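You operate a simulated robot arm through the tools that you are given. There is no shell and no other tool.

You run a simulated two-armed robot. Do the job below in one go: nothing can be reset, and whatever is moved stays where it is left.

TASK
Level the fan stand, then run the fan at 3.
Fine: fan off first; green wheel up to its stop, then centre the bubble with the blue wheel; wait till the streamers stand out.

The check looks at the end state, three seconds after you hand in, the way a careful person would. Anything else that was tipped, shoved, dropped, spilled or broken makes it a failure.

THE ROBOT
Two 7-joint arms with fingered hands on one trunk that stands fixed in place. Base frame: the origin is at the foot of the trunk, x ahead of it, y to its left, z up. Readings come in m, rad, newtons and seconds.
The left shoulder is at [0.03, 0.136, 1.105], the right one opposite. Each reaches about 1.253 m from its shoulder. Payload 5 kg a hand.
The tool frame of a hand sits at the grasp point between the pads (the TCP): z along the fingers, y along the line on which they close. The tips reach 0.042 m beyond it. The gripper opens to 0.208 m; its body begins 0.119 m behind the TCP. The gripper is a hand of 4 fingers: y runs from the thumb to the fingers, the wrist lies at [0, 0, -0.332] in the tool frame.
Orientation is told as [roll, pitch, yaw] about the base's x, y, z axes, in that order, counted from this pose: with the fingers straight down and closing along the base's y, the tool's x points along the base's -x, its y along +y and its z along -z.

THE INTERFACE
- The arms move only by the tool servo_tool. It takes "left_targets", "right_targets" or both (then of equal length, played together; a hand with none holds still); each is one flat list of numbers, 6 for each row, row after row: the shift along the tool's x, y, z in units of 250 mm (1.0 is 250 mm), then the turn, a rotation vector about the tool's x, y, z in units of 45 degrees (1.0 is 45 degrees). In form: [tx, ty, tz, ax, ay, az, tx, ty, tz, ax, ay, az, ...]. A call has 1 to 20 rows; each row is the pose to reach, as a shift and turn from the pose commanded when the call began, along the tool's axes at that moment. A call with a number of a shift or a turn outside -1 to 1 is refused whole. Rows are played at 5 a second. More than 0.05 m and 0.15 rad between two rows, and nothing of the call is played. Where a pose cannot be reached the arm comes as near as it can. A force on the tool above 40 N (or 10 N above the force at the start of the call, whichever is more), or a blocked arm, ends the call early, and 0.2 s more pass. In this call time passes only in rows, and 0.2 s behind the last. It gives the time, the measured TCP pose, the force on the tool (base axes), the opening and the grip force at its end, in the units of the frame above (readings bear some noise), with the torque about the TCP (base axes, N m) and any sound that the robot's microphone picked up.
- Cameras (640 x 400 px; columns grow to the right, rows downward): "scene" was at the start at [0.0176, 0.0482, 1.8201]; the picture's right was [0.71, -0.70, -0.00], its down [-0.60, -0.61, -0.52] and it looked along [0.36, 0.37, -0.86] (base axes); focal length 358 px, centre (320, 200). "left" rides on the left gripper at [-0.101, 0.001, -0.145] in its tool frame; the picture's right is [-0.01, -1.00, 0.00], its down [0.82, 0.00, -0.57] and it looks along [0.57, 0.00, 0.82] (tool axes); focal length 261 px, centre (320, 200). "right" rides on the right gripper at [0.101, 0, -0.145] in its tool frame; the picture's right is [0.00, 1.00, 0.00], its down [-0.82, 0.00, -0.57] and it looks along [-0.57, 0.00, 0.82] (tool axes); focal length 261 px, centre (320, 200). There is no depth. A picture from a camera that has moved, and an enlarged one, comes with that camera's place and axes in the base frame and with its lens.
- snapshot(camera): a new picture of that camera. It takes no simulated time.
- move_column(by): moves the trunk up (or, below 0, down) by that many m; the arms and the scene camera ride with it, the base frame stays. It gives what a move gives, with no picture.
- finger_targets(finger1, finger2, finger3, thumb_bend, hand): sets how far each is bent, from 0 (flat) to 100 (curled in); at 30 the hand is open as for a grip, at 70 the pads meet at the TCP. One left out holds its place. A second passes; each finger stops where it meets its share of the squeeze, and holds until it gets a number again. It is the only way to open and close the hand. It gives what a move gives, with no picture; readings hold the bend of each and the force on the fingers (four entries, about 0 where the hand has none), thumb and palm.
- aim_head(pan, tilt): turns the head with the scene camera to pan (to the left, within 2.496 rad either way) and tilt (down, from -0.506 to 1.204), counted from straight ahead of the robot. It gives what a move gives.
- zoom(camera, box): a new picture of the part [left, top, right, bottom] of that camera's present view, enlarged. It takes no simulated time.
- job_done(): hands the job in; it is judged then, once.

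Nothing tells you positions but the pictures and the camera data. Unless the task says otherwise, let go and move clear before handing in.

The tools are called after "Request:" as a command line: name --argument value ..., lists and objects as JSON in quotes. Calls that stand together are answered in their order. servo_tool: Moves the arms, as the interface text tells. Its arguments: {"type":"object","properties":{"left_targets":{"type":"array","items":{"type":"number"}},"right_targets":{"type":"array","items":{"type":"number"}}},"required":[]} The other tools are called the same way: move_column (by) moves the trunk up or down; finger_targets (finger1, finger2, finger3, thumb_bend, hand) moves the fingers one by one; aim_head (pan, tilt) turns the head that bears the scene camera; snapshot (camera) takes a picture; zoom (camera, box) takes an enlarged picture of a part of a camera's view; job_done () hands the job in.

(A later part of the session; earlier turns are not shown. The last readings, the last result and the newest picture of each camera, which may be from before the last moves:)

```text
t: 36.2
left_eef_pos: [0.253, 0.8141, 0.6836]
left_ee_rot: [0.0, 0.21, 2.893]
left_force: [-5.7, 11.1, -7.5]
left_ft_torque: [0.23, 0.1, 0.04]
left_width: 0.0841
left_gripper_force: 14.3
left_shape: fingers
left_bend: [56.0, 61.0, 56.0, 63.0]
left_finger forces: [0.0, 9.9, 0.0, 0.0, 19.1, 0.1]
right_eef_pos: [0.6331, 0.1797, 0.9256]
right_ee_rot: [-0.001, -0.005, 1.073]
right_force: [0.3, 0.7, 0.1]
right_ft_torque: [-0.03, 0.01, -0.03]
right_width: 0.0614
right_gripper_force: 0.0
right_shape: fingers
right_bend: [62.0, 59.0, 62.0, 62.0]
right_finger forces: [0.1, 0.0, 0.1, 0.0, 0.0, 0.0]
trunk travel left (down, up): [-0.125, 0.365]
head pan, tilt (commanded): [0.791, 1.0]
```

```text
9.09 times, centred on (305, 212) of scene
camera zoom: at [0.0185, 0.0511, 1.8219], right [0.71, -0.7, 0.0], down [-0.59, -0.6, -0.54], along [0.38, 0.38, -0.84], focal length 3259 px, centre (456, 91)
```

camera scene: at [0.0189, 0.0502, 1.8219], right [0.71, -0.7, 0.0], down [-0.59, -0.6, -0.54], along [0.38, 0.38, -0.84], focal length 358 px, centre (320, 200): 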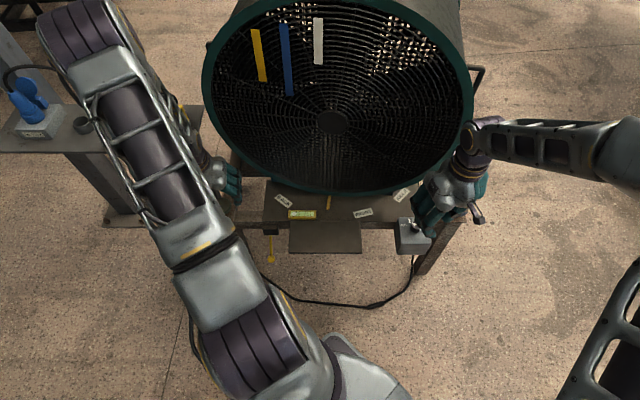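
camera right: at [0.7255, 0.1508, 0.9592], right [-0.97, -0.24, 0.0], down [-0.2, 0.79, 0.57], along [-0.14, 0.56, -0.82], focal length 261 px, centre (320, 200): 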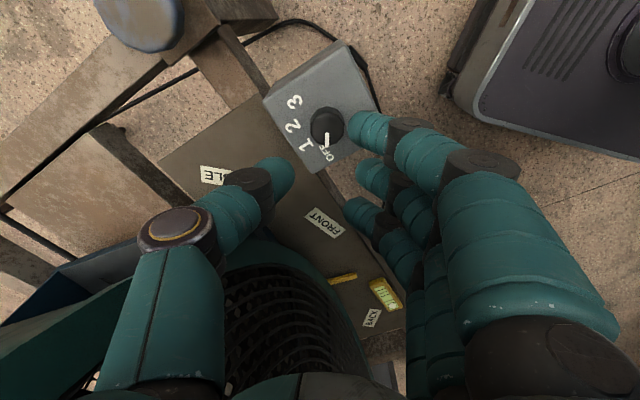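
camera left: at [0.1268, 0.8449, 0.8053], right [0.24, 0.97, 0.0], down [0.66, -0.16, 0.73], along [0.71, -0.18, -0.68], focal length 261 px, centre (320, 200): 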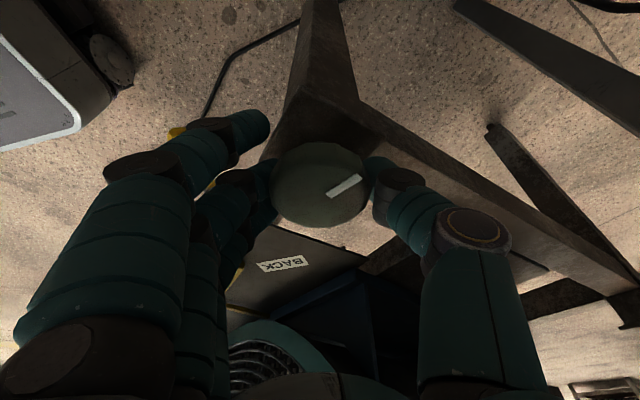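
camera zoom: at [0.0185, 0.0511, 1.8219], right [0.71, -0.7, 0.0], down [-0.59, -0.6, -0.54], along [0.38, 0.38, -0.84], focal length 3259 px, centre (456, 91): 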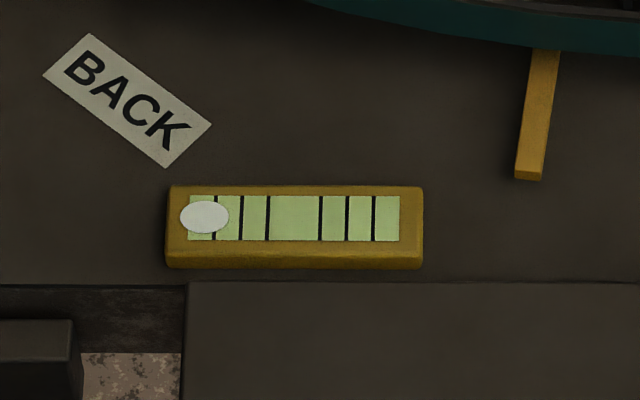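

The bubble is now pinned at the left end as expected, and the wheel is still turning freely. I'll continue clockwise.

Request:
servo_tool --left_targets '[0, 0, 0, -0.028, 0, 0.13, 0, 0, 0, -0.056, 0, 0.26, 0, 0, 0, -0.083, 0, 0.391, 0, 0, 0, -0.111, 0, 0.522, 0, 0, 0, -0.139, 0, 0.652, 0, 0, 0, -0.165, 0, 0.78]'

Request:
snapshot --camera "left"

Request:
zoom --camera "scene" --box '[160, 100, 320, 240]'

```text
t: 37.7
left_eef_pos: [0.2232, 0.8404, 0.6994]
left_ee_rot: [0.005, 0.14, 2.273]
left_force: [0.5, 13.3, -5.2]
left_ft_torque: [0.48, -0.29, 0.51]
left_width: 0.0777
left_gripper_force: 7.4
left_shape: fingers
left_bend: [56.0, 65.0, 56.0, 64.0]
left_finger forces: [0.0, 0.7, 0.1, 0.0, 14.0, 0.0]
right_eef_pos: [0.6306, 0.1792, 0.9255]
right_ee_rot: [-0.002, -0.006, 1.074]
right_force: [-1.2, -0.6, 0.9]
right_ft_torque: [0.08, -0.08, 0.01]
right_width: 0.0613
right_gripper_force: 0.0
right_shape: fingers
right_bend: [62.0, 59.0, 62.0, 62.0]
right_finger forces: [0.0, 0.1, 0.0, 0.1, 0.0, 0.0]
trunk travel left (down, up): [-0.125, 0.365]
head pan, tilt (commanded): [0.791, 1.0]
stopped in row 6 (left hand): the force on the tool passed its limit at 54 N (the readings are from after the stop); the commanded pose is now the measured one
```

```text
taken
camera left: at [0.1455, 0.9329, 0.8298], right [0.76, 0.65, -0.01], down [0.48, -0.56, 0.68], along [0.44, -0.52, -0.73], focal length 261 px, centre (320, 200)
```

left: 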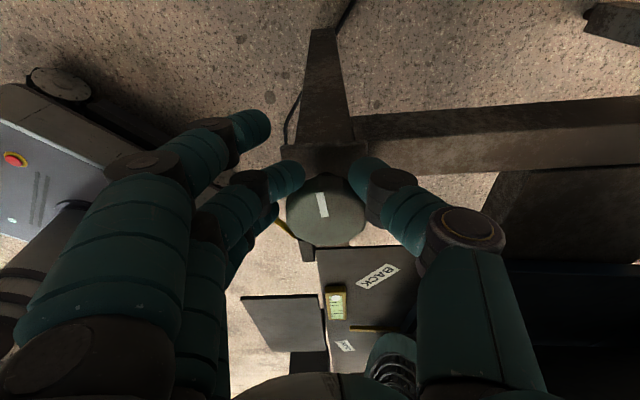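

```text
2.86 times, centred on (240, 170) of scene
camera zoom: at [0.0167, 0.05, 1.8221], right [0.71, -0.7, 0.0], down [-0.59, -0.6, -0.54], along [0.38, 0.38, -0.84], focal length 1024 px, centre (549, 286)
```

zoom: 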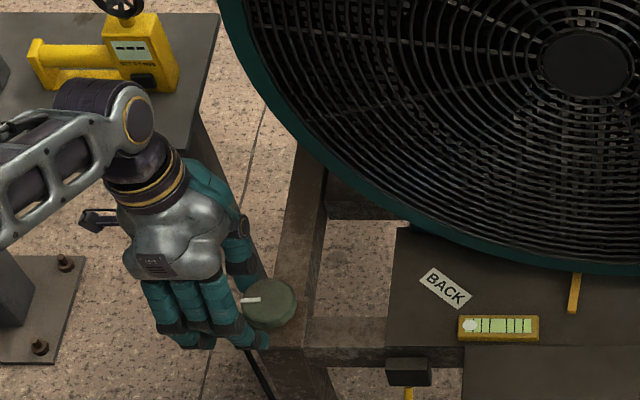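

The arm ran near its joint limit there and the hand slid partly off the wheel. I'll open, lift clear and look at the wheel before regripping from the other side of the range.

Request:
finger_targets --hand "left" --finger1 48 --finger2 48 --finger3 48 --thumb_bend 48

Request:
servo_tool --left_targets '[-0.01, 0, -0.08, 0, 0, 0, -0.01, 0, -0.2, 0, 0, 0, -0.01, 0, -0.35, 0, 0, 0]'

Request:
snapshot --camera "left"

Request:
zoom --camera "scene" --box '[160, 100, 320, 240]'

```text
t: 38.7
left_eef_pos: [0.2269, 0.8388, 0.7005]
left_ee_rot: [0.008, 0.142, 2.267]
left_force: [0.1, 0.2, -0.7]
left_ft_torque: [0.02, 0.01, 0.0]
left_width: 0.13
left_gripper_force: 0.1
left_shape: fingers
left_bend: [48.0, 48.0, 48.0, 48.0]
left_finger forces: [0.0, 0.1, 0.1, 0.0, 0.0, 0.1]
right_eef_pos: [0.6324, 0.1776, 0.9251]
right_ee_rot: [-0.001, -0.005, 1.072]
right_force: [0.7, 0.2, 0.2]
right_ft_torque: [-0.02, 0.03, -0.01]
right_width: 0.0616
right_gripper_force: 0.0
right_shape: fingers
right_bend: [62.0, 59.0, 62.0, 62.0]
right_finger forces: [0.0, 0.0, 0.0, 0.1, 0.0, 0.1]
trunk travel left (down, up): [-0.125, 0.365]
head pan, tilt (commanded): [0.791, 1.0]
```

```text
t: 39.5
left_eef_pos: [0.2192, 0.8498, 0.7883]
left_ee_rot: [0.008, 0.141, 2.267]
left_force: [0.3, -0.3, -0.7]
left_ft_torque: [0.06, 0.01, 0.01]
left_width: 0.1304
left_gripper_force: 0.1
left_shape: fingers
left_bend: [48.0, 48.0, 48.0, 48.0]
left_finger forces: [0.1, 0.1, 0.0, 0.0, 0.0, 0.0]
right_eef_pos: [0.6326, 0.1769, 0.9245]
right_ee_rot: [-0.001, -0.004, 1.073]
right_force: [-1.0, 0.1, -0.5]
right_ft_torque: [0.0, -0.07, -0.02]
right_width: 0.0615
right_gripper_force: 0.1
right_shape: fingers
right_bend: [62.0, 59.0, 62.0, 62.0]
right_finger forces: [0.0, 0.0, 0.0, 0.1, 0.0, 0.1]
trunk travel left (down, up): [-0.125, 0.365]
head pan, tilt (commanded): [0.791, 1.0]
```

```text
taken
camera left: at [0.1415, 0.9428, 0.9171], right [0.76, 0.64, -0.01], down [0.48, -0.56, 0.68], along [0.43, -0.53, -0.73], focal length 261 px, centre (320, 200)
```

left: 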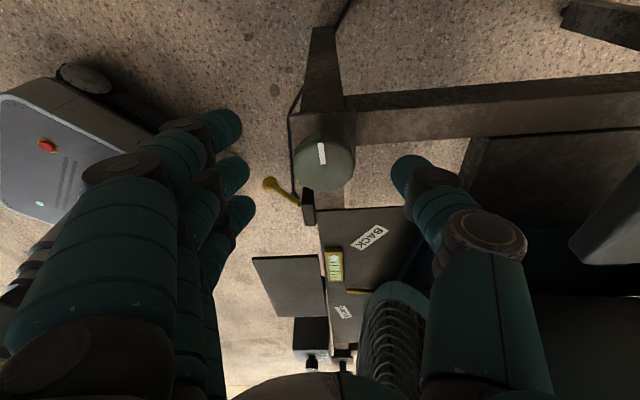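

```text
2.86 times, centred on (240, 170) of scene
camera zoom: at [0.0181, 0.0488, 1.8221], right [0.71, -0.7, 0.0], down [-0.59, -0.6, -0.54], along [0.38, 0.38, -0.84], focal length 1024 px, centre (549, 286)
```

zoom: 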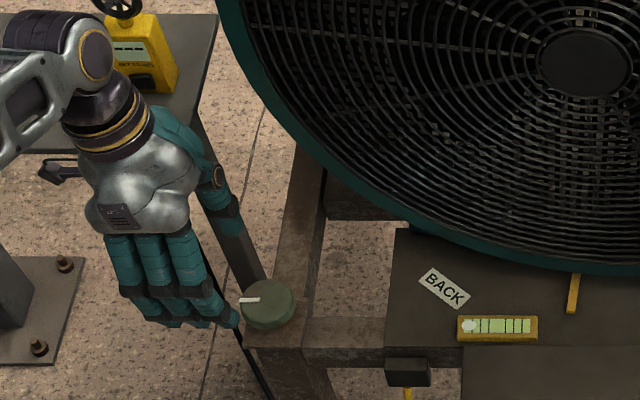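

The wheel's mark now points along the stand's left (it turned clockwise ~65° then was dragged a little). I'll rewind the left wrist counter-clockwise in the air above the wheel to get a longer clockwise stroke.

Request:
servo_tool --left_targets '[0.035, 0, 0, 0.021, 0, -0.147, 0.07, 0, 0, 0.042, 0, -0.293, 0.1, 0, 0, 0.063, 0, -0.44, 0.14, 0, -0.01, 0.083, 0, -0.587, 0.18, -0.01, -0.01, 0.104, 0, -0.733, 0.209, -0.011, -0.011, 0.125, 0, -0.88]'

Request:
servo_tool --left_targets '[0, 0, 0, 0.021, 0, -0.147, 0, 0, 0, 0.042, 0, -0.293, 0, 0, 0, 0.063, 0, -0.44, 0, 0, 0, 0.083, 0, -0.587, 0, 0, 0, 0.104, 0, -0.733, 0, 0, 0, 0.125, 0, -0.88]'

Request:
servo_tool --left_targets '[0, 0, 0, 0.021, 0, -0.147, 0, 0, 0, 0.042, 0, -0.293, 0, 0, 0, 0.063, 0, -0.44, 0, 0, 0, 0.083, 0, -0.587, 0, 0, 0, 0.104, 0, -0.733, 0, 0, 0, 0.125, 0, -0.88]'

Request:
snapshot --camera "left"

Request:
snapshot --camera "scene"

```text
t: 40.9
left_eef_pos: [0.2527, 0.8125, 0.7964]
left_ee_rot: [0.006, 0.135, 2.967]
left_force: [0.6, 0.3, -0.3]
left_ft_torque: [0.05, -0.03, -0.02]
left_width: 0.1302
left_gripper_force: 0.1
left_shape: fingers
left_bend: [48.0, 48.0, 48.0, 48.0]
left_finger forces: [0.0, 0.1, 0.1, 0.0, 0.0, 0.0]
right_eef_pos: [0.6337, 0.1771, 0.9243]
right_ee_rot: [-0.001, -0.005, 1.073]
right_force: [0.7, -0.9, -0.2]
right_ft_torque: [0.04, 0.05, 0.0]
right_width: 0.0616
right_gripper_force: 0.1
right_shape: fingers
right_bend: [62.0, 59.0, 62.0, 62.0]
right_finger forces: [0.1, 0.0, 0.0, 0.0, 0.0, 0.0]
trunk travel left (down, up): [-0.125, 0.365]
head pan, tilt (commanded): [0.791, 1.0]
```

```text
t: 42.3
left_eef_pos: [0.2535, 0.8141, 0.7971]
left_ee_rot: [0.003, 0.135, -2.619]
left_force: [1.0, 0.7, 0.1]
left_ft_torque: [0.05, -0.02, 0.0]
left_width: 0.1305
left_gripper_force: 0.2
left_shape: fingers
left_bend: [48.0, 48.0, 48.0, 48.0]
left_finger forces: [0.0, 0.0, 0.1, 0.1, 0.0, 0.1]
right_eef_pos: [0.6331, 0.177, 0.9242]
right_ee_rot: [-0.001, -0.004, 1.072]
right_force: [0.3, -0.5, -0.6]
right_ft_torque: [-0.01, 0.04, 0.02]
right_width: 0.0615
right_gripper_force: 0.0
right_shape: fingers
right_bend: [62.0, 59.0, 62.0, 62.0]
right_finger forces: [0.1, 0.0, 0.1, 0.0, 0.0, 0.0]
trunk travel left (down, up): [-0.125, 0.365]
head pan, tilt (commanded): [0.791, 1.0]
```

```text
t: 43.7
left_eef_pos: [0.2532, 0.8124, 0.7969]
left_ee_rot: [-0.005, 0.135, -1.921]
left_force: [-0.7, 0.2, 0.1]
left_ft_torque: [0.03, 0.0, -0.04]
left_width: 0.1302
left_gripper_force: 0.0
left_shape: fingers
left_bend: [48.0, 48.0, 48.0, 48.0]
left_finger forces: [0.1, 0.0, 0.0, 0.0, 0.1, 0.0]
right_eef_pos: [0.6341, 0.1767, 0.925]
right_ee_rot: [-0.002, -0.005, 1.073]
right_force: [0.7, 0.3, -0.2]
right_ft_torque: [0.04, 0.03, 0.01]
right_width: 0.0617
right_gripper_force: 0.1
right_shape: fingers
right_bend: [62.0, 59.0, 62.0, 62.0]
right_finger forces: [0.0, 0.0, 0.1, 0.0, 0.0, 0.0]
trunk travel left (down, up): [-0.125, 0.365]
head pan, tilt (commanded): [0.791, 1.0]
```

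```text
taken
camera left: at [0.2116, 0.7004, 0.9271], right [-0.94, 0.34, 0.0], down [0.25, 0.69, 0.68], along [0.23, 0.64, -0.74], focal length 261 px, centre (320, 200)
```

left: 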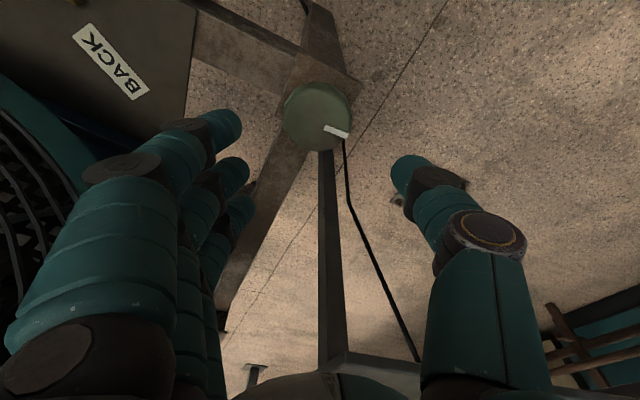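

```text
taken
camera scene: at [0.0191, 0.0494, 1.822], right [0.71, -0.7, 0.0], down [-0.59, -0.6, -0.54], along [0.38, 0.38, -0.84], focal length 358 px, centre (320, 200)
```

scene: 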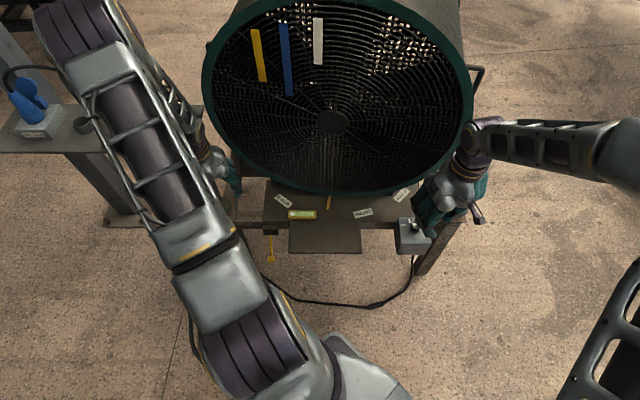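

The wheel is aligned under the hand again. I'll add a bit more rewind and lean, then lower around the wheel.

Request:
servo_tool --left_targets '[0, 0, 0.03, 0.02, 0.03, -0.15, 0, 0, 0.06, 0.04, 0.06, -0.3, 0, 0, 0.09, 0.06, 0.09, -0.45]'

Request:
snapshot --camera "left"

```text
t: 44.5
left_eef_pos: [0.2544, 0.8158, 0.7744]
left_ee_rot: [0.008, 0.206, -1.562]
left_force: [-0.2, 0.1, -0.4]
left_ft_torque: [0.0, 0.03, 0.0]
left_width: 0.1302
left_gripper_force: 0.0
left_shape: fingers
left_bend: [48.0, 48.0, 48.0, 48.0]
left_finger forces: [0.0, 0.0, 0.0, 0.0, 0.0, 0.0]
right_eef_pos: [0.6339, 0.1768, 0.9253]
right_ee_rot: [-0.001, -0.002, 1.072]
right_force: [1.0, 0.6, 0.5]
right_ft_torque: [0.01, 0.04, -0.01]
right_width: 0.0617
right_gripper_force: 0.0
right_shape: fingers
right_bend: [62.0, 59.0, 62.0, 62.0]
right_finger forces: [0.0, 0.1, 0.0, 0.0, 0.0, 0.1]
trunk travel left (down, up): [-0.125, 0.365]
head pan, tilt (commanded): [0.791, 1.0]
```

```text
taken
camera left: at [0.2533, 0.6873, 0.8963], right [-1.0, -0.01, -0.01], down [-0.01, 0.69, 0.73], along [0.0, 0.73, -0.69], focal length 261 px, centre (320, 200)
```

left: 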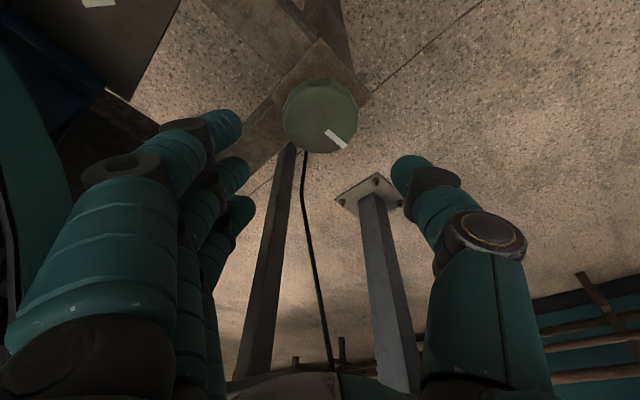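

Aligned; lowering around the wheel and closing the grip.

Request:
servo_tool --left_targets '[-0.02, 0, 0.08, 0, 0, 0, -0.04, 0, 0.16, 0, 0, 0, -0.062, 0, 0.24, 0, 0, 0, -0.075, 0, 0.3, 0, 0, 0, -0.084, 0, 0.346, 0, 0, 0]'

Request:
finger_targets --hand "left" --finger1 56 --finger2 66 --finger3 56 --thumb_bend 66

Request:
snapshot --camera "left"

```text
t: 45.7
left_eef_pos: [0.2557, 0.8124, 0.6859]
left_ee_rot: [0.011, 0.204, -1.564]
left_force: [0.0, 0.2, 0.2]
left_ft_torque: [-0.03, -0.01, 0.03]
left_width: 0.1304
left_gripper_force: 0.1
left_shape: fingers
left_bend: [48.0, 48.0, 48.0, 48.0]
left_finger forces: [0.0, 0.1, 0.0, 0.1, 0.0, 0.0]
right_eef_pos: [0.634, 0.1781, 0.9247]
right_ee_rot: [-0.001, -0.002, 1.072]
right_force: [-0.8, -0.9, -0.6]
right_ft_torque: [-0.04, 0.04, -0.03]
right_width: 0.0616
right_gripper_force: 0.0
right_shape: fingers
right_bend: [62.0, 59.0, 62.0, 62.0]
right_finger forces: [0.0, 0.1, 0.0, 0.0, 0.0, 0.0]
trunk travel left (down, up): [-0.125, 0.365]
head pan, tilt (commanded): [0.791, 1.0]
```

```text
t: 46.7
left_eef_pos: [0.2541, 0.8127, 0.685]
left_ee_rot: [0.008, 0.203, -1.564]
left_force: [-12.7, 0.9, -7.1]
left_ft_torque: [0.02, 0.18, 0.04]
left_width: 0.0839
left_gripper_force: 15.4
left_shape: fingers
left_bend: [56.0, 60.0, 56.0, 62.0]
left_finger forces: [0.0, 8.9, 0.1, 0.0, 21.7, 0.1]
right_eef_pos: [0.6325, 0.1794, 0.9252]
right_ee_rot: [-0.001, -0.005, 1.072]
right_force: [0.0, 0.1, -0.1]
right_ft_torque: [0.02, 0.0, 0.05]
right_width: 0.0614
right_gripper_force: 0.1
right_shape: fingers
right_bend: [62.0, 59.0, 62.0, 62.0]
right_finger forces: [0.0, 0.0, 0.0, 0.0, 0.0, 0.0]
trunk travel left (down, up): [-0.125, 0.365]
head pan, tilt (commanded): [0.791, 1.0]
```

```text
taken
camera left: at [0.2531, 0.6844, 0.8074], right [-1.0, -0.01, -0.01], down [-0.01, 0.69, 0.73], along [0.0, 0.73, -0.69], focal length 261 px, centre (320, 200)
```

left: 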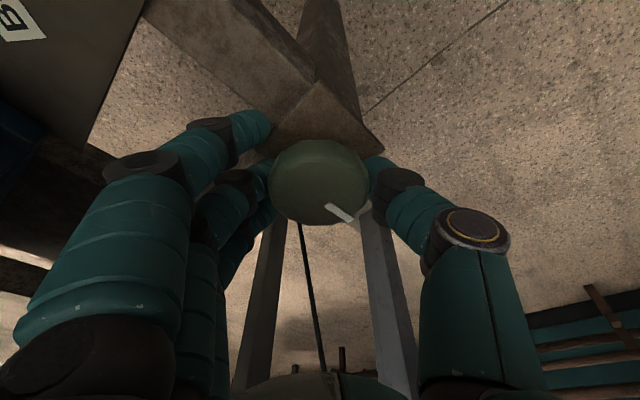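

Gripped again. Turning clockwise in ~36° strokes and watching torque and the mark.

Request:
servo_tool --left_targets '[0, -0.004, 0, -0.027, 0, 0.13, 0, -0.008, 0, -0.054, 0, 0.26, 0, -0.008, 0, -0.082, 0, 0.391, 0, -0.008, 0, -0.109, 0, 0.522, 0, -0.008, 0, -0.136, 0, 0.652, 0, -0.008, 0, -0.163, 0, 0.783]'

Request:
snapshot --camera "left"

```text
t: 48.1
left_eef_pos: [0.2515, 0.8135, 0.6861]
left_ee_rot: [0.011, 0.209, -2.194]
left_force: [-7.9, 4.7, -10.6]
left_ft_torque: [0.01, 0.2, 0.06]
left_width: 0.0837
left_gripper_force: 15.1
left_shape: fingers
left_bend: [56.0, 60.0, 56.0, 62.0]
left_finger forces: [0.1, 10.4, 0.0, 0.0, 19.2, 0.0]
right_eef_pos: [0.6326, 0.1783, 0.9254]
right_ee_rot: [-0.002, -0.006, 1.07]
right_force: [-1.1, 0.4, 0.5]
right_ft_torque: [-0.04, -0.02, 0.02]
right_width: 0.0612
right_gripper_force: 0.1
right_shape: fingers
right_bend: [62.0, 59.0, 62.0, 62.0]
right_finger forces: [0.1, 0.0, 0.0, 0.0, 0.1, 0.0]
trunk travel left (down, up): [-0.125, 0.365]
head pan, tilt (commanded): [0.791, 1.0]
```

```text
taken
camera left: at [0.1767, 0.709, 0.8064], right [-0.81, 0.58, -0.01], down [0.39, 0.56, 0.73], along [0.43, 0.59, -0.68], focal length 261 px, centre (320, 200)
```

left: 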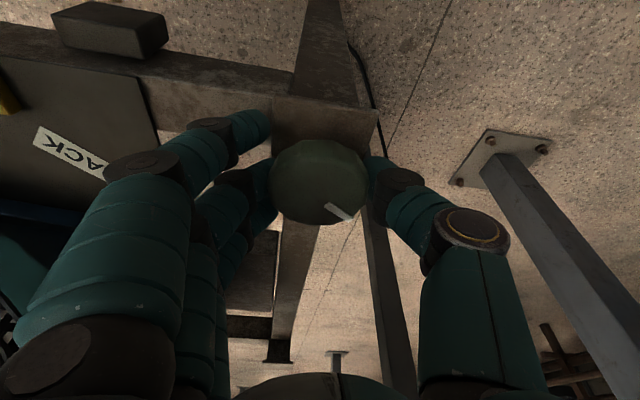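

The wheel follows and no stop yet. Continuing clockwise.

Request:
servo_tool --left_targets '[0, -0.004, 0, -0.027, 0, 0.13, 0, -0.008, 0, -0.054, 0, 0.26, 0, -0.008, 0, -0.082, 0, 0.391, 0, -0.008, 0, -0.109, 0, 0.522, 0, -0.008, 0, -0.136, 0, 0.652, 0, -0.008, 0, -0.163, 0, 0.783]'

Request:
snapshot --camera "left"

```text
t: 49.5
left_eef_pos: [0.253, 0.8156, 0.6849]
left_ee_rot: [0.003, 0.215, -2.824]
left_force: [4.1, 7.5, -10.7]
left_ft_torque: [0.0, -0.1, 0.06]
left_width: 0.0827
left_gripper_force: 14.3
left_shape: fingers
left_bend: [56.0, 60.0, 56.0, 62.0]
left_finger forces: [0.0, 10.2, 0.1, 0.0, 18.0, 0.1]
right_eef_pos: [0.6333, 0.1781, 0.9247]
right_ee_rot: [0.0, -0.003, 1.071]
right_force: [0.4, -0.8, -0.1]
right_ft_torque: [0.0, 0.01, 0.01]
right_width: 0.0615
right_gripper_force: 0.1
right_shape: fingers
right_bend: [62.0, 59.0, 62.0, 62.0]
right_finger forces: [0.0, 0.1, 0.0, 0.0, 0.1, 0.1]
trunk travel left (down, up): [-0.125, 0.365]
head pan, tilt (commanded): [0.791, 1.0]
```

```text
taken
camera left: at [0.1292, 0.7744, 0.8058], right [-0.32, 0.95, 0.0], down [0.64, 0.22, 0.73], along [0.7, 0.23, -0.68], focal length 261 px, centre (320, 200)
```

left: 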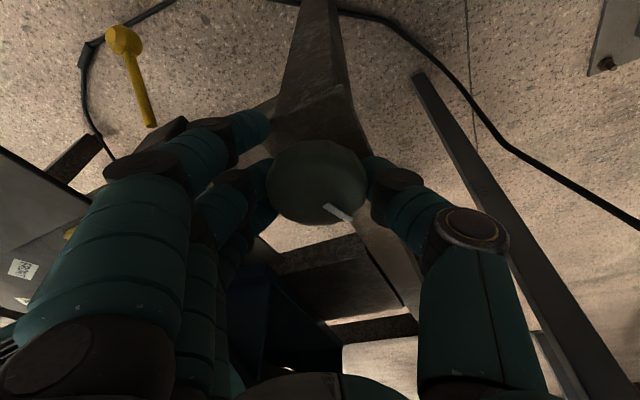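

Still turning freely. One more stroke within the safe range, then I'll regrip.

Request:
servo_tool --left_targets '[0, -0.004, 0, -0.027, 0, 0.13, 0, -0.008, 0, -0.054, 0, 0.26, 0, -0.008, 0, -0.082, 0, 0.391, 0, -0.008, 0, -0.109, 0, 0.522, 0, -0.008, 0, -0.136, 0, 0.652, 0, -0.008, 0, -0.152, 0, 0.73]'

Request:
snapshot --camera "left"

Request:
zoom --camera "scene" --box '[160, 100, 320, 240]'

```text
t: 50.9
left_eef_pos: [0.2522, 0.8154, 0.6848]
left_ee_rot: [-0.002, 0.218, 2.873]
left_force: [19.0, 5.6, -10.5]
left_ft_torque: [0.19, -0.31, 0.1]
left_width: 0.0827
left_gripper_force: 14.8
left_shape: fingers
left_bend: [56.0, 60.0, 56.0, 63.0]
left_finger forces: [0.0, 10.7, 0.0, 0.1, 19.2, 0.0]
right_eef_pos: [0.6336, 0.1779, 0.9235]
right_ee_rot: [-0.001, -0.003, 1.074]
right_force: [-0.1, 0.4, 0.0]
right_ft_torque: [0.0, -0.01, -0.03]
right_width: 0.0614
right_gripper_force: 0.0
right_shape: fingers
right_bend: [62.0, 59.0, 62.0, 62.0]
right_finger forces: [0.0, 0.1, 0.1, 0.0, 0.0, 0.0]
trunk travel left (down, up): [-0.125, 0.365]
head pan, tilt (commanded): [0.791, 1.0]
```

```text
taken
camera left: at [0.127, 0.8496, 0.8052], right [0.26, 0.97, 0.0], down [0.66, -0.18, 0.73], along [0.71, -0.19, -0.68], focal length 261 px, centre (320, 200)
```

left: 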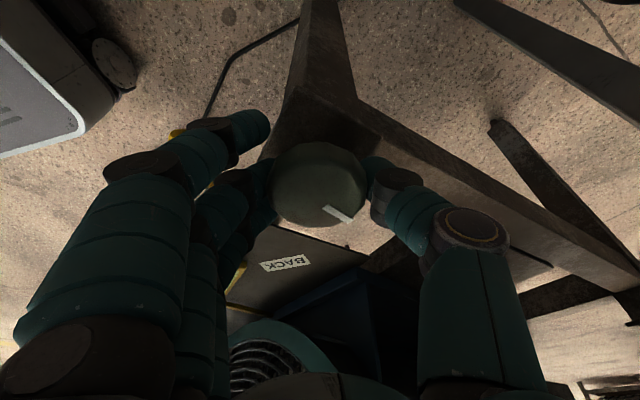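

```text
2.86 times, centred on (240, 170) of scene
camera zoom: at [0.0201, 0.0508, 1.8219], right [0.71, -0.7, 0.0], down [-0.59, -0.6, -0.54], along [0.38, 0.38, -0.84], focal length 1024 px, centre (549, 286)
```

zoom: 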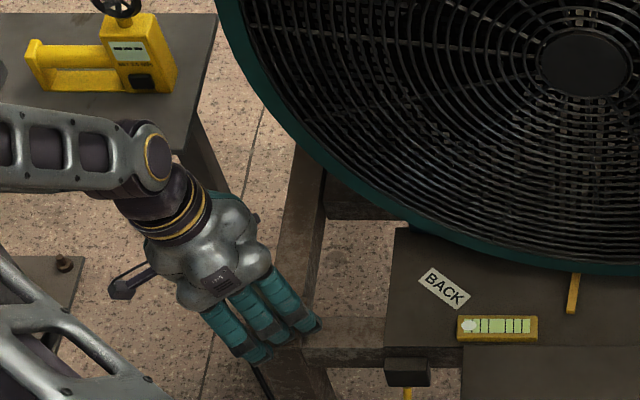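

Mark has moved about 156° clockwise in total with no stop yet. I'll open, lift slightly, rewind the wrist and regrip for another stroke.

Request:
finger_targets --hand "left" --finger1 48 --finger2 48 --finger3 48 --thumb_bend 48

Request:
servo_tool --left_targets '[0.0167, 0, -0.078, 0, 0, 0, 0.025, 0, -0.12, 0.028, 0, -0.13, 0.025, 0, -0.12, 0.056, 0, -0.26, 0.025, 0, -0.12, 0.083, 0, -0.391, 0.025, 0, -0.12, 0.111, 0, -0.522, 0.025, 0, -0.12, 0.139, 0, -0.652, 0.025, 0, -0.12, 0.166, 0, -0.782]'

Request:
servo_tool --left_targets '[0, 0, 0, 0.028, 0, -0.13, 0, 0, 0, 0.056, 0, -0.26, 0, 0, 0, 0.083, 0, -0.391, 0, 0, 0, 0.111, 0, -0.522, 0, 0, 0, 0.139, 0, -0.652, 0, 0, 0, 0.166, 0, -0.782]'

Request:
servo_tool --left_targets '[0, 0, 0, 0.028, 0, -0.13, 0, 0, 0, 0.056, 0, -0.26, 0, 0, 0, 0.083, 0, -0.391, 0, 0, 0, 0.111, 0, -0.522, 0, 0, 0, 0.139, 0, -0.652, 0, 0, 0, 0.166, 0, -0.782]'

Request:
snapshot --camera "left"

Request:
zoom --camera "scene" --box '[160, 100, 320, 240]'

```text
t: 51.9
left_eef_pos: [0.25, 0.8166, 0.6862]
left_ee_rot: [-0.003, 0.213, 2.874]
left_force: [-0.1, -0.9, -0.2]
left_ft_torque: [-0.01, -0.02, 0.02]
left_width: 0.13
left_gripper_force: 0.1
left_shape: fingers
left_bend: [48.0, 48.0, 48.0, 48.0]
left_finger forces: [0.0, 0.0, 0.0, 0.0, 0.1, 0.0]
right_eef_pos: [0.6328, 0.1777, 0.9252]
right_ee_rot: [-0.002, -0.006, 1.07]
right_force: [-0.7, 0.4, 0.0]
right_ft_torque: [0.0, 0.05, 0.02]
right_width: 0.0615
right_gripper_force: 0.1
right_shape: fingers
right_bend: [62.0, 59.0, 62.0, 62.0]
right_finger forces: [0.0, 0.1, 0.0, 0.1, 0.0, 0.0]
trunk travel left (down, up): [-0.125, 0.365]
head pan, tilt (commanded): [0.791, 1.0]
```

```text
t: 53.5
left_eef_pos: [0.25, 0.8155, 0.7153]
left_ee_rot: [0.002, 0.214, -2.778]
left_force: [0.0, -0.4, -0.1]
left_ft_torque: [0.01, -0.03, 0.01]
left_width: 0.1302
left_gripper_force: 0.1
left_shape: fingers
left_bend: [48.0, 48.0, 48.0, 48.0]
left_finger forces: [0.0, 0.0, 0.1, 0.0, 0.0, 0.0]
right_eef_pos: [0.6339, 0.1779, 0.9244]
right_ee_rot: [-0.001, -0.005, 1.073]
right_force: [0.0, 0.4, 0.3]
right_ft_torque: [0.04, 0.02, -0.01]
right_width: 0.0614
right_gripper_force: 0.1
right_shape: fingers
right_bend: [62.0, 59.0, 62.0, 62.0]
right_finger forces: [0.1, 0.0, 0.0, 0.0, 0.0, 0.0]
trunk travel left (down, up): [-0.125, 0.365]
head pan, tilt (commanded): [0.791, 1.0]
```

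```text
t: 54.9
left_eef_pos: [0.2491, 0.8165, 0.7158]
left_ee_rot: [0.004, 0.212, -2.151]
left_force: [0.4, 1.0, 0.2]
left_ft_torque: [-0.03, -0.04, -0.01]
left_width: 0.1304
left_gripper_force: 0.0
left_shape: fingers
left_bend: [48.0, 48.0, 48.0, 48.0]
left_finger forces: [0.0, 0.0, 0.1, 0.0, 0.0, 0.0]
right_eef_pos: [0.6331, 0.1782, 0.9245]
right_ee_rot: [-0.002, -0.005, 1.072]
right_force: [1.0, -0.3, 0.0]
right_ft_torque: [-0.02, 0.01, -0.01]
right_width: 0.0617
right_gripper_force: 0.0
right_shape: fingers
right_bend: [62.0, 59.0, 62.0, 62.0]
right_finger forces: [0.1, 0.0, 0.0, 0.0, 0.0, 0.1]
trunk travel left (down, up): [-0.125, 0.365]
head pan, tilt (commanded): [0.791, 1.0]
```

```text
t: 56.3
left_eef_pos: [0.2497, 0.8166, 0.716]
left_ee_rot: [0.006, 0.211, -1.521]
left_force: [-0.8, 0.5, 0.6]
left_ft_torque: [0.03, -0.05, -0.03]
left_width: 0.1302
left_gripper_force: 0.1
left_shape: fingers
left_bend: [48.0, 48.0, 48.0, 48.0]
left_finger forces: [0.1, 0.1, 0.0, 0.0, 0.0, 0.0]
right_eef_pos: [0.6327, 0.1776, 0.9251]
right_ee_rot: [-0.001, -0.005, 1.071]
right_force: [0.4, 0.0, 0.1]
right_ft_torque: [0.0, 0.01, 0.0]
right_width: 0.0614
right_gripper_force: 0.0
right_shape: fingers
right_bend: [62.0, 59.0, 62.0, 62.0]
right_finger forces: [0.0, 0.0, 0.0, 0.1, 0.0, 0.0]
trunk travel left (down, up): [-0.125, 0.365]
head pan, tilt (commanded): [0.791, 1.0]
```

```text
taken
camera left: at [0.2562, 0.6874, 0.8368], right [-1.0, -0.05, -0.01], down [-0.04, 0.68, 0.73], along [-0.03, 0.73, -0.68], focal length 261 px, centre (320, 200)
```

left: 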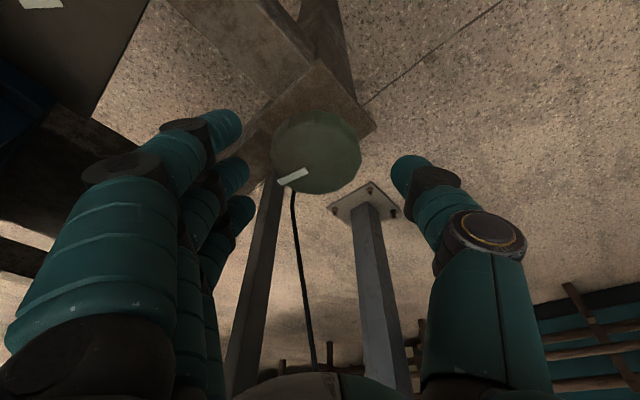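

```text
2.86 times, centred on (240, 170) of scene
camera zoom: at [0.0191, 0.0496, 1.822], right [0.71, -0.7, 0.0], down [-0.59, -0.6, -0.54], along [0.38, 0.38, -0.84], focal length 1024 px, centre (549, 286)
```

zoom: 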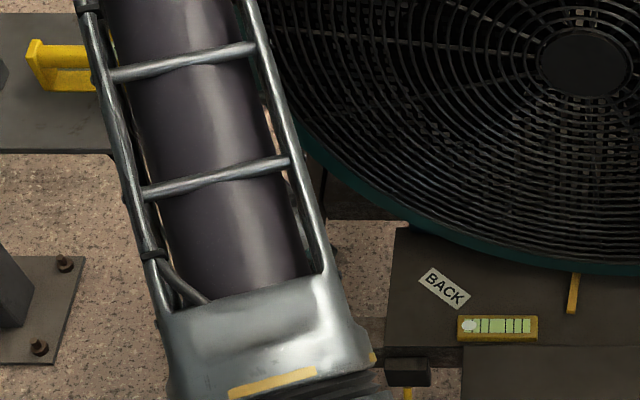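

The mark is about 154° clockwise from its start. Lowering and gripping for the next stroke.

Request:
servo_tool --left_targets '[-0.01, 0.006, 0.05, 0, 0, 0, -0.025, 0.008, 0.12, 0, 0, 0]'

Request:
finger_targets --hand "left" --finger1 56 --finger2 66 --finger3 56 --thumb_bend 66

Request:
servo_tool --left_targets '[0, -0.004, 0, -0.027, 0, 0.13, 0, -0.008, 0, -0.054, 0, 0.26, 0, -0.008, 0, -0.082, 0, 0.391, 0, -0.008, 0, -0.109, 0, 0.522, 0, -0.008, 0, -0.136, 0, 0.652, 0, -0.008, 0, -0.163, 0, 0.783]'

Request:
snapshot --camera "left"

```text
t: 56.9
left_eef_pos: [0.2522, 0.8174, 0.6855]
left_ee_rot: [0.005, 0.209, -1.522]
left_force: [-0.7, 0.5, -0.1]
left_ft_torque: [-0.03, 0.01, -0.02]
left_width: 0.1303
left_gripper_force: 0.1
left_shape: fingers
left_bend: [48.0, 48.0, 48.0, 48.0]
left_finger forces: [0.0, 0.0, 0.0, 0.1, 0.1, 0.1]
right_eef_pos: [0.6331, 0.1777, 0.9247]
right_ee_rot: [-0.003, -0.003, 1.071]
right_force: [0.5, 2.0, -0.3]
right_ft_torque: [0.0, -0.01, -0.02]
right_width: 0.0617
right_gripper_force: 0.1
right_shape: fingers
right_bend: [62.0, 59.0, 62.0, 62.0]
right_finger forces: [0.0, 0.0, 0.0, 0.1, 0.1, 0.1]
trunk travel left (down, up): [-0.125, 0.365]
head pan, tilt (commanded): [0.791, 1.0]
```

```text
t: 57.9
left_eef_pos: [0.2514, 0.816, 0.6847]
left_ee_rot: [0.004, 0.21, -1.521]
left_force: [-9.1, 1.3, -5.9]
left_ft_torque: [0.01, 0.17, 0.0]
left_width: 0.081
left_gripper_force: 13.5
left_shape: fingers
left_bend: [56.0, 59.0, 56.0, 63.0]
left_finger forces: [0.1, 8.9, 0.0, 0.1, 17.8, 0.0]
right_eef_pos: [0.6324, 0.1779, 0.9247]
right_ee_rot: [0.0, -0.003, 1.073]
right_force: [0.0, 0.3, 0.2]
right_ft_torque: [-0.02, 0.0, 0.03]
right_width: 0.0614
right_gripper_force: 0.1
right_shape: fingers
right_bend: [62.0, 59.0, 62.0, 62.0]
right_finger forces: [0.0, 0.0, 0.1, 0.0, 0.0, 0.0]
trunk travel left (down, up): [-0.125, 0.365]
head pan, tilt (commanded): [0.791, 1.0]
```

```text
t: 59.3
left_eef_pos: [0.2535, 0.8184, 0.6852]
left_ee_rot: [0.003, 0.212, -2.153]
left_force: [6.6, 10.3, -10.8]
left_ft_torque: [0.12, -0.18, 0.12]
left_width: 0.08
left_gripper_force: 13.1
left_shape: fingers
left_bend: [56.0, 59.0, 56.0, 63.0]
left_finger forces: [0.0, 11.8, 0.0, 0.0, 14.9, 0.0]
right_eef_pos: [0.6332, 0.1772, 0.9249]
right_ee_rot: [0.0, -0.005, 1.072]
right_force: [0.1, -0.9, -0.6]
right_ft_torque: [0.0, 0.0, 0.03]
right_width: 0.0614
right_gripper_force: 0.1
right_shape: fingers
right_bend: [62.0, 59.0, 62.0, 62.0]
right_finger forces: [0.0, 0.0, 0.0, 0.1, 0.0, 0.0]
trunk travel left (down, up): [-0.125, 0.365]
head pan, tilt (commanded): [0.791, 1.0]
```

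```text
taken
camera left: at [0.1805, 0.7102, 0.8059], right [-0.84, 0.55, 0.0], down [0.37, 0.57, 0.73], along [0.4, 0.61, -0.68], focal length 261 px, centre (320, 200)
```

left: 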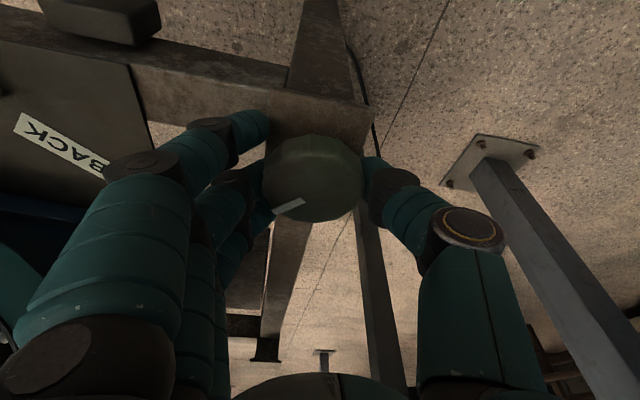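

Still following the hand. Continuing clockwise with a small recentring.

Request:
servo_tool --left_targets '[0.004, 0, 0, -0.027, 0, 0.13, 0.008, 0, 0, -0.054, 0, 0.26, 0.01, 0, 0, -0.082, 0, 0.391, 0.01, 0, 0, -0.109, 0, 0.522, 0.01, 0, 0, -0.136, 0, 0.652, 0.01, 0, 0, -0.163, 0, 0.783]'

Request:
zoom --camera "left" --box '[240, 100, 400, 250]'

Request:
servo_tool --left_targets '[0, -0.004, 0, -0.027, 0, 0.13, 0, -0.008, 0, -0.054, 0, 0.26, 0, -0.008, 0, -0.082, 0, 0.391, 0, -0.008, 0, -0.109, 0, 0.522, 0, -0.008, 0, -0.136, 0, 0.652, 0, -0.008, 0, -0.158, 0, 0.76]'

Request:
snapshot --camera "left"

Request:
zoom --camera "scene" --box '[160, 100, 320, 240]'

```text
t: 60.7
left_eef_pos: [0.2545, 0.8179, 0.6842]
left_ee_rot: [-0.003, 0.214, -2.782]
left_force: [19.4, 10.5, -12.5]
left_ft_torque: [0.18, -0.33, 0.13]
left_width: 0.0797
left_gripper_force: 15.4
left_shape: fingers
left_bend: [56.0, 59.0, 56.0, 63.0]
left_finger forces: [0.0, 12.9, 0.0, 0.0, 16.3, 0.1]
right_eef_pos: [0.6346, 0.1784, 0.9244]
right_ee_rot: [-0.002, -0.003, 1.071]
right_force: [0.2, -0.4, -0.2]
right_ft_torque: [0.0, -0.05, 0.04]
right_width: 0.0614
right_gripper_force: 0.0
right_shape: fingers
right_bend: [62.0, 59.0, 62.0, 62.0]
right_finger forces: [0.0, 0.0, 0.1, 0.0, 0.0, 0.0]
trunk travel left (down, up): [-0.125, 0.365]
head pan, tilt (commanded): [0.791, 1.0]
```

```text
2.67 times, centred on (320, 175) of left
camera zoom: at [0.1328, 0.7721, 0.8062], right [-0.35, 0.93, 0.0], down [0.64, 0.24, 0.73], along [0.68, 0.26, -0.68], focal length 695 px, centre (320, 267)
```

zoom: 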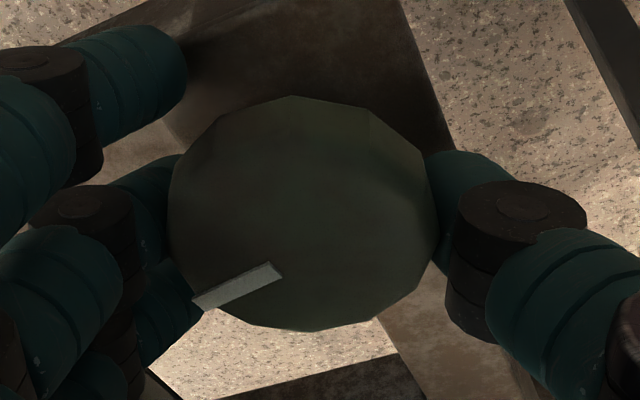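

```text
t: 62.1
left_eef_pos: [0.2535, 0.8191, 0.686]
left_ee_rot: [-0.004, 0.208, 2.89]
left_force: [30.8, -4.5, -15.2]
left_ft_torque: [0.05, -0.6, 0.18]
left_width: 0.0796
left_gripper_force: 16.9
left_shape: fingers
left_bend: [56.0, 59.0, 56.0, 63.0]
left_finger forces: [0.0, 15.8, 0.0, 0.1, 17.3, 0.1]
right_eef_pos: [0.6338, 0.1773, 0.9238]
right_ee_rot: [0.001, -0.002, 1.072]
right_force: [0.3, 0.2, 0.0]
right_ft_torque: [-0.02, -0.01, -0.01]
right_width: 0.0614
right_gripper_force: 0.2
right_shape: fingers
right_bend: [62.0, 59.0, 62.0, 62.0]
right_finger forces: [0.0, 0.1, 0.0, 0.0, 0.1, 0.0]
trunk travel left (down, up): [-0.125, 0.365]
head pan, tilt (commanded): [0.791, 1.0]
```

```text
taken
camera left: at [0.1282, 0.8498, 0.8065], right [0.24, 0.97, 0.0], down [0.66, -0.17, 0.73], along [0.71, -0.18, -0.68], focal length 261 px, centre (320, 200)
```

left: 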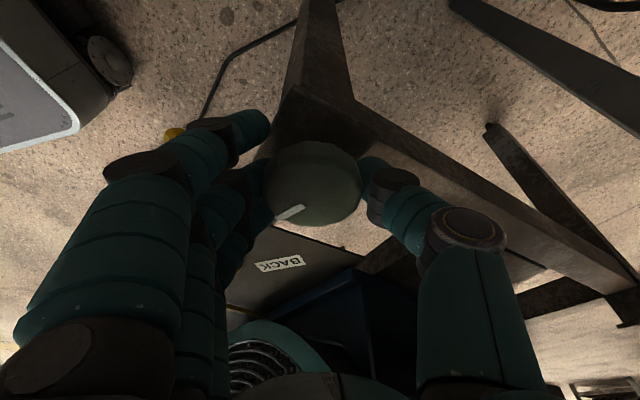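

```text
2.86 times, centred on (240, 170) of scene
camera zoom: at [0.0209, 0.0506, 1.8219], right [0.71, -0.7, 0.0], down [-0.59, -0.6, -0.54], along [0.38, 0.38, -0.84], focal length 1024 px, centre (549, 286)
```

zoom: 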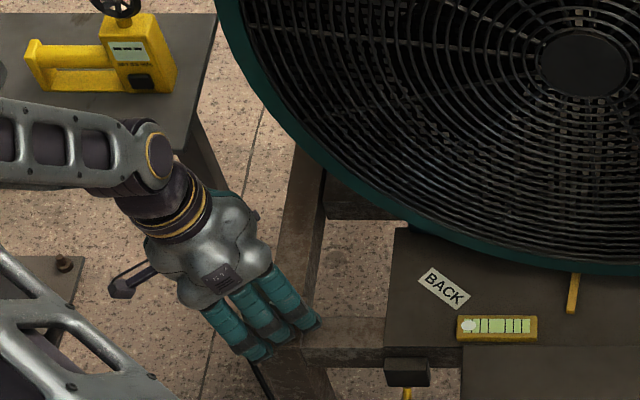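

Total is now about 260° clockwise and still turning; sideways load is growing, so I'll release, rewind and regrip better centred.

Request:
finger_targets --hand "left" --finger1 48 --finger2 48 --finger3 48 --thumb_bend 48

Request:
servo_tool --left_targets '[0.0167, 0, -0.078, 0, 0, 0, 0.025, 0, -0.12, 0.028, 0, -0.13, 0.025, 0, -0.12, 0.056, 0, -0.26, 0.025, 0, -0.12, 0.083, 0, -0.391, 0.025, 0, -0.12, 0.111, 0, -0.522, 0.025, 0, -0.12, 0.139, 0, -0.652, 0.025, 0, -0.12, 0.166, 0, -0.782]'

Request:
zoom --camera "left" --box '[220, 80, 420, 230]'

Request:
servo_tool --left_targets '[0, 0, 0, 0.028, 0, -0.13, 0, 0, 0, 0.056, 0, -0.26, 0, 0, 0, 0.083, 0, -0.391, 0, 0, 0, 0.111, 0, -0.522, 0, 0, 0, 0.139, 0, -0.652, 0, 0, 0, 0.166, 0, -0.782]'

Request:
zoom --camera "left" --box '[220, 80, 420, 230]'

Request:
servo_tool --left_targets '[0, 0, 0, 0.028, 0, -0.13, 0, 0, 0, 0.056, 0, -0.26, 0, 0, 0, 0.083, 0, -0.391, 0, 0, 0, 0.111, 0, -0.522, 0, 0, 0, 0.139, 0, -0.652, 0, 0, 0, 0.166, 0, -0.782]'

Request:
zoom --camera "left" --box '[220, 80, 420, 230]'

```text
t: 63.1
left_eef_pos: [0.2497, 0.8188, 0.6866]
left_ee_rot: [-0.005, 0.206, 2.893]
left_force: [-0.7, -0.1, -0.7]
left_ft_torque: [0.01, 0.01, -0.02]
left_width: 0.1301
left_gripper_force: 0.1
left_shape: fingers
left_bend: [48.0, 48.0, 48.0, 48.0]
left_finger forces: [0.0, 0.1, 0.0, 0.0, 0.0, 0.0]
right_eef_pos: [0.6339, 0.1776, 0.9253]
right_ee_rot: [-0.001, -0.004, 1.072]
right_force: [0.3, 0.7, 1.0]
right_ft_torque: [0.04, 0.02, -0.02]
right_width: 0.0616
right_gripper_force: 0.0
right_shape: fingers
right_bend: [62.0, 59.0, 62.0, 62.0]
right_finger forces: [0.0, 0.0, 0.0, 0.0, 0.0, 0.1]
trunk travel left (down, up): [-0.125, 0.365]
head pan, tilt (commanded): [0.791, 1.0]
```

```text
t: 64.7
left_eef_pos: [0.2505, 0.8192, 0.7165]
left_ee_rot: [-0.004, 0.212, -2.761]
left_force: [0.0, -0.1, 0.3]
left_ft_torque: [-0.03, 0.0, -0.02]
left_width: 0.1303
left_gripper_force: 0.0
left_shape: fingers
left_bend: [48.0, 48.0, 48.0, 48.0]
left_finger forces: [0.0, 0.0, 0.0, 0.0, 0.0, 0.0]
right_eef_pos: [0.6339, 0.1781, 0.9245]
right_ee_rot: [-0.001, -0.005, 1.074]
right_force: [0.0, -0.9, 0.2]
right_ft_torque: [-0.02, 0.04, -0.02]
right_width: 0.0614
right_gripper_force: 0.2
right_shape: fingers
right_bend: [62.0, 59.0, 62.0, 62.0]
right_finger forces: [0.0, 0.0, 0.0, 0.0, 0.0, 0.1]
trunk travel left (down, up): [-0.125, 0.365]
head pan, tilt (commanded): [0.791, 1.0]
```

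```text
2.67 times, centred on (320, 155) of left
camera zoom: at [0.131, 0.7702, 0.8372], right [-0.38, 0.93, 0.0], down [0.63, 0.25, 0.73], along [0.68, 0.28, -0.68], focal length 695 px, centre (320, 320)
```

zoom: 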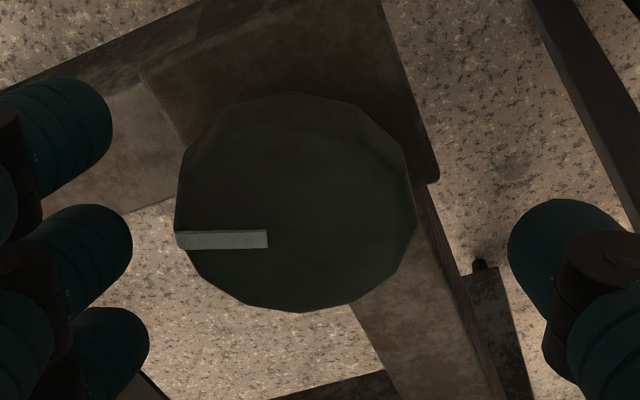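

```text
t: 66.1
left_eef_pos: [0.2502, 0.8202, 0.7171]
left_ee_rot: [-0.002, 0.214, -2.132]
left_force: [-0.3, -0.5, -0.4]
left_ft_torque: [-0.01, 0.0, -0.01]
left_width: 0.13
left_gripper_force: 0.1
left_shape: fingers
left_bend: [48.0, 48.0, 48.0, 48.0]
left_finger forces: [0.0, 0.1, 0.1, 0.0, 0.1, 0.1]
right_eef_pos: [0.6333, 0.1773, 0.9254]
right_ee_rot: [-0.003, -0.007, 1.073]
right_force: [-0.2, 0.3, 0.1]
right_ft_torque: [0.0, 0.02, 0.03]
right_width: 0.0614
right_gripper_force: 0.1
right_shape: fingers
right_bend: [62.0, 59.0, 62.0, 62.0]
right_finger forces: [0.1, 0.0, 0.0, 0.0, 0.0, 0.1]
trunk travel left (down, up): [-0.125, 0.365]
head pan, tilt (commanded): [0.791, 1.0]
```

```text
2.67 times, centred on (320, 155) of left
camera zoom: at [0.1819, 0.7099, 0.8373], right [-0.85, 0.53, 0.0], down [0.36, 0.58, 0.73], along [0.39, 0.62, -0.68], focal length 695 px, centre (320, 320)
```

zoom: 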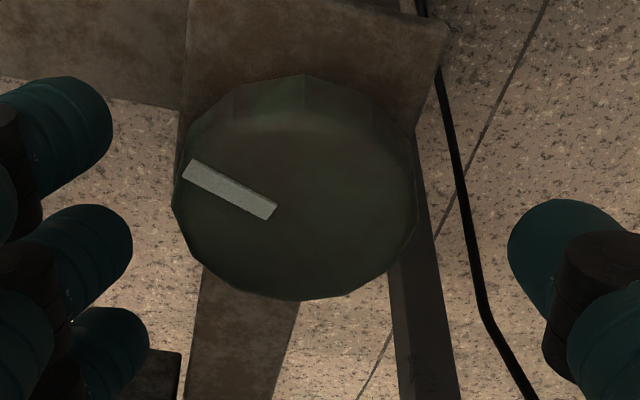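

```text
t: 67.5
left_eef_pos: [0.2509, 0.8209, 0.7169]
left_ee_rot: [0.002, 0.213, -1.504]
left_force: [-0.5, 0.0, -0.7]
left_ft_torque: [0.02, 0.02, -0.02]
left_width: 0.1302
left_gripper_force: 0.0
left_shape: fingers
left_bend: [48.0, 48.0, 48.0, 48.0]
left_finger forces: [0.0, 0.0, 0.0, 0.0, 0.0, 0.0]
right_eef_pos: [0.6328, 0.1775, 0.9246]
right_ee_rot: [-0.001, -0.005, 1.072]
right_force: [1.5, 0.5, -1.1]
right_ft_torque: [-0.01, 0.05, 0.0]
right_width: 0.0616
right_gripper_force: 0.1
right_shape: fingers
right_bend: [62.0, 59.0, 62.0, 62.0]
right_finger forces: [0.0, 0.0, 0.0, 0.1, 0.0, 0.1]
trunk travel left (down, up): [-0.125, 0.365]
head pan, tilt (commanded): [0.791, 1.0]
```

```text
2.67 times, centred on (320, 155) of left
camera zoom: at [0.2588, 0.6913, 0.8371], right [-1.0, -0.07, 0.0], down [-0.05, 0.68, 0.73], along [-0.05, 0.73, -0.68], focal length 695 px, centre (320, 320)
```

zoom: 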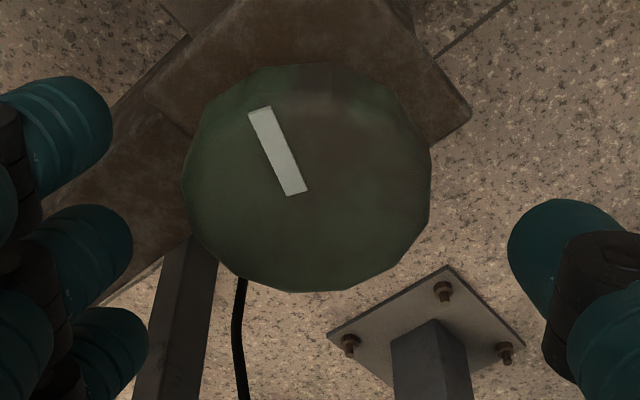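

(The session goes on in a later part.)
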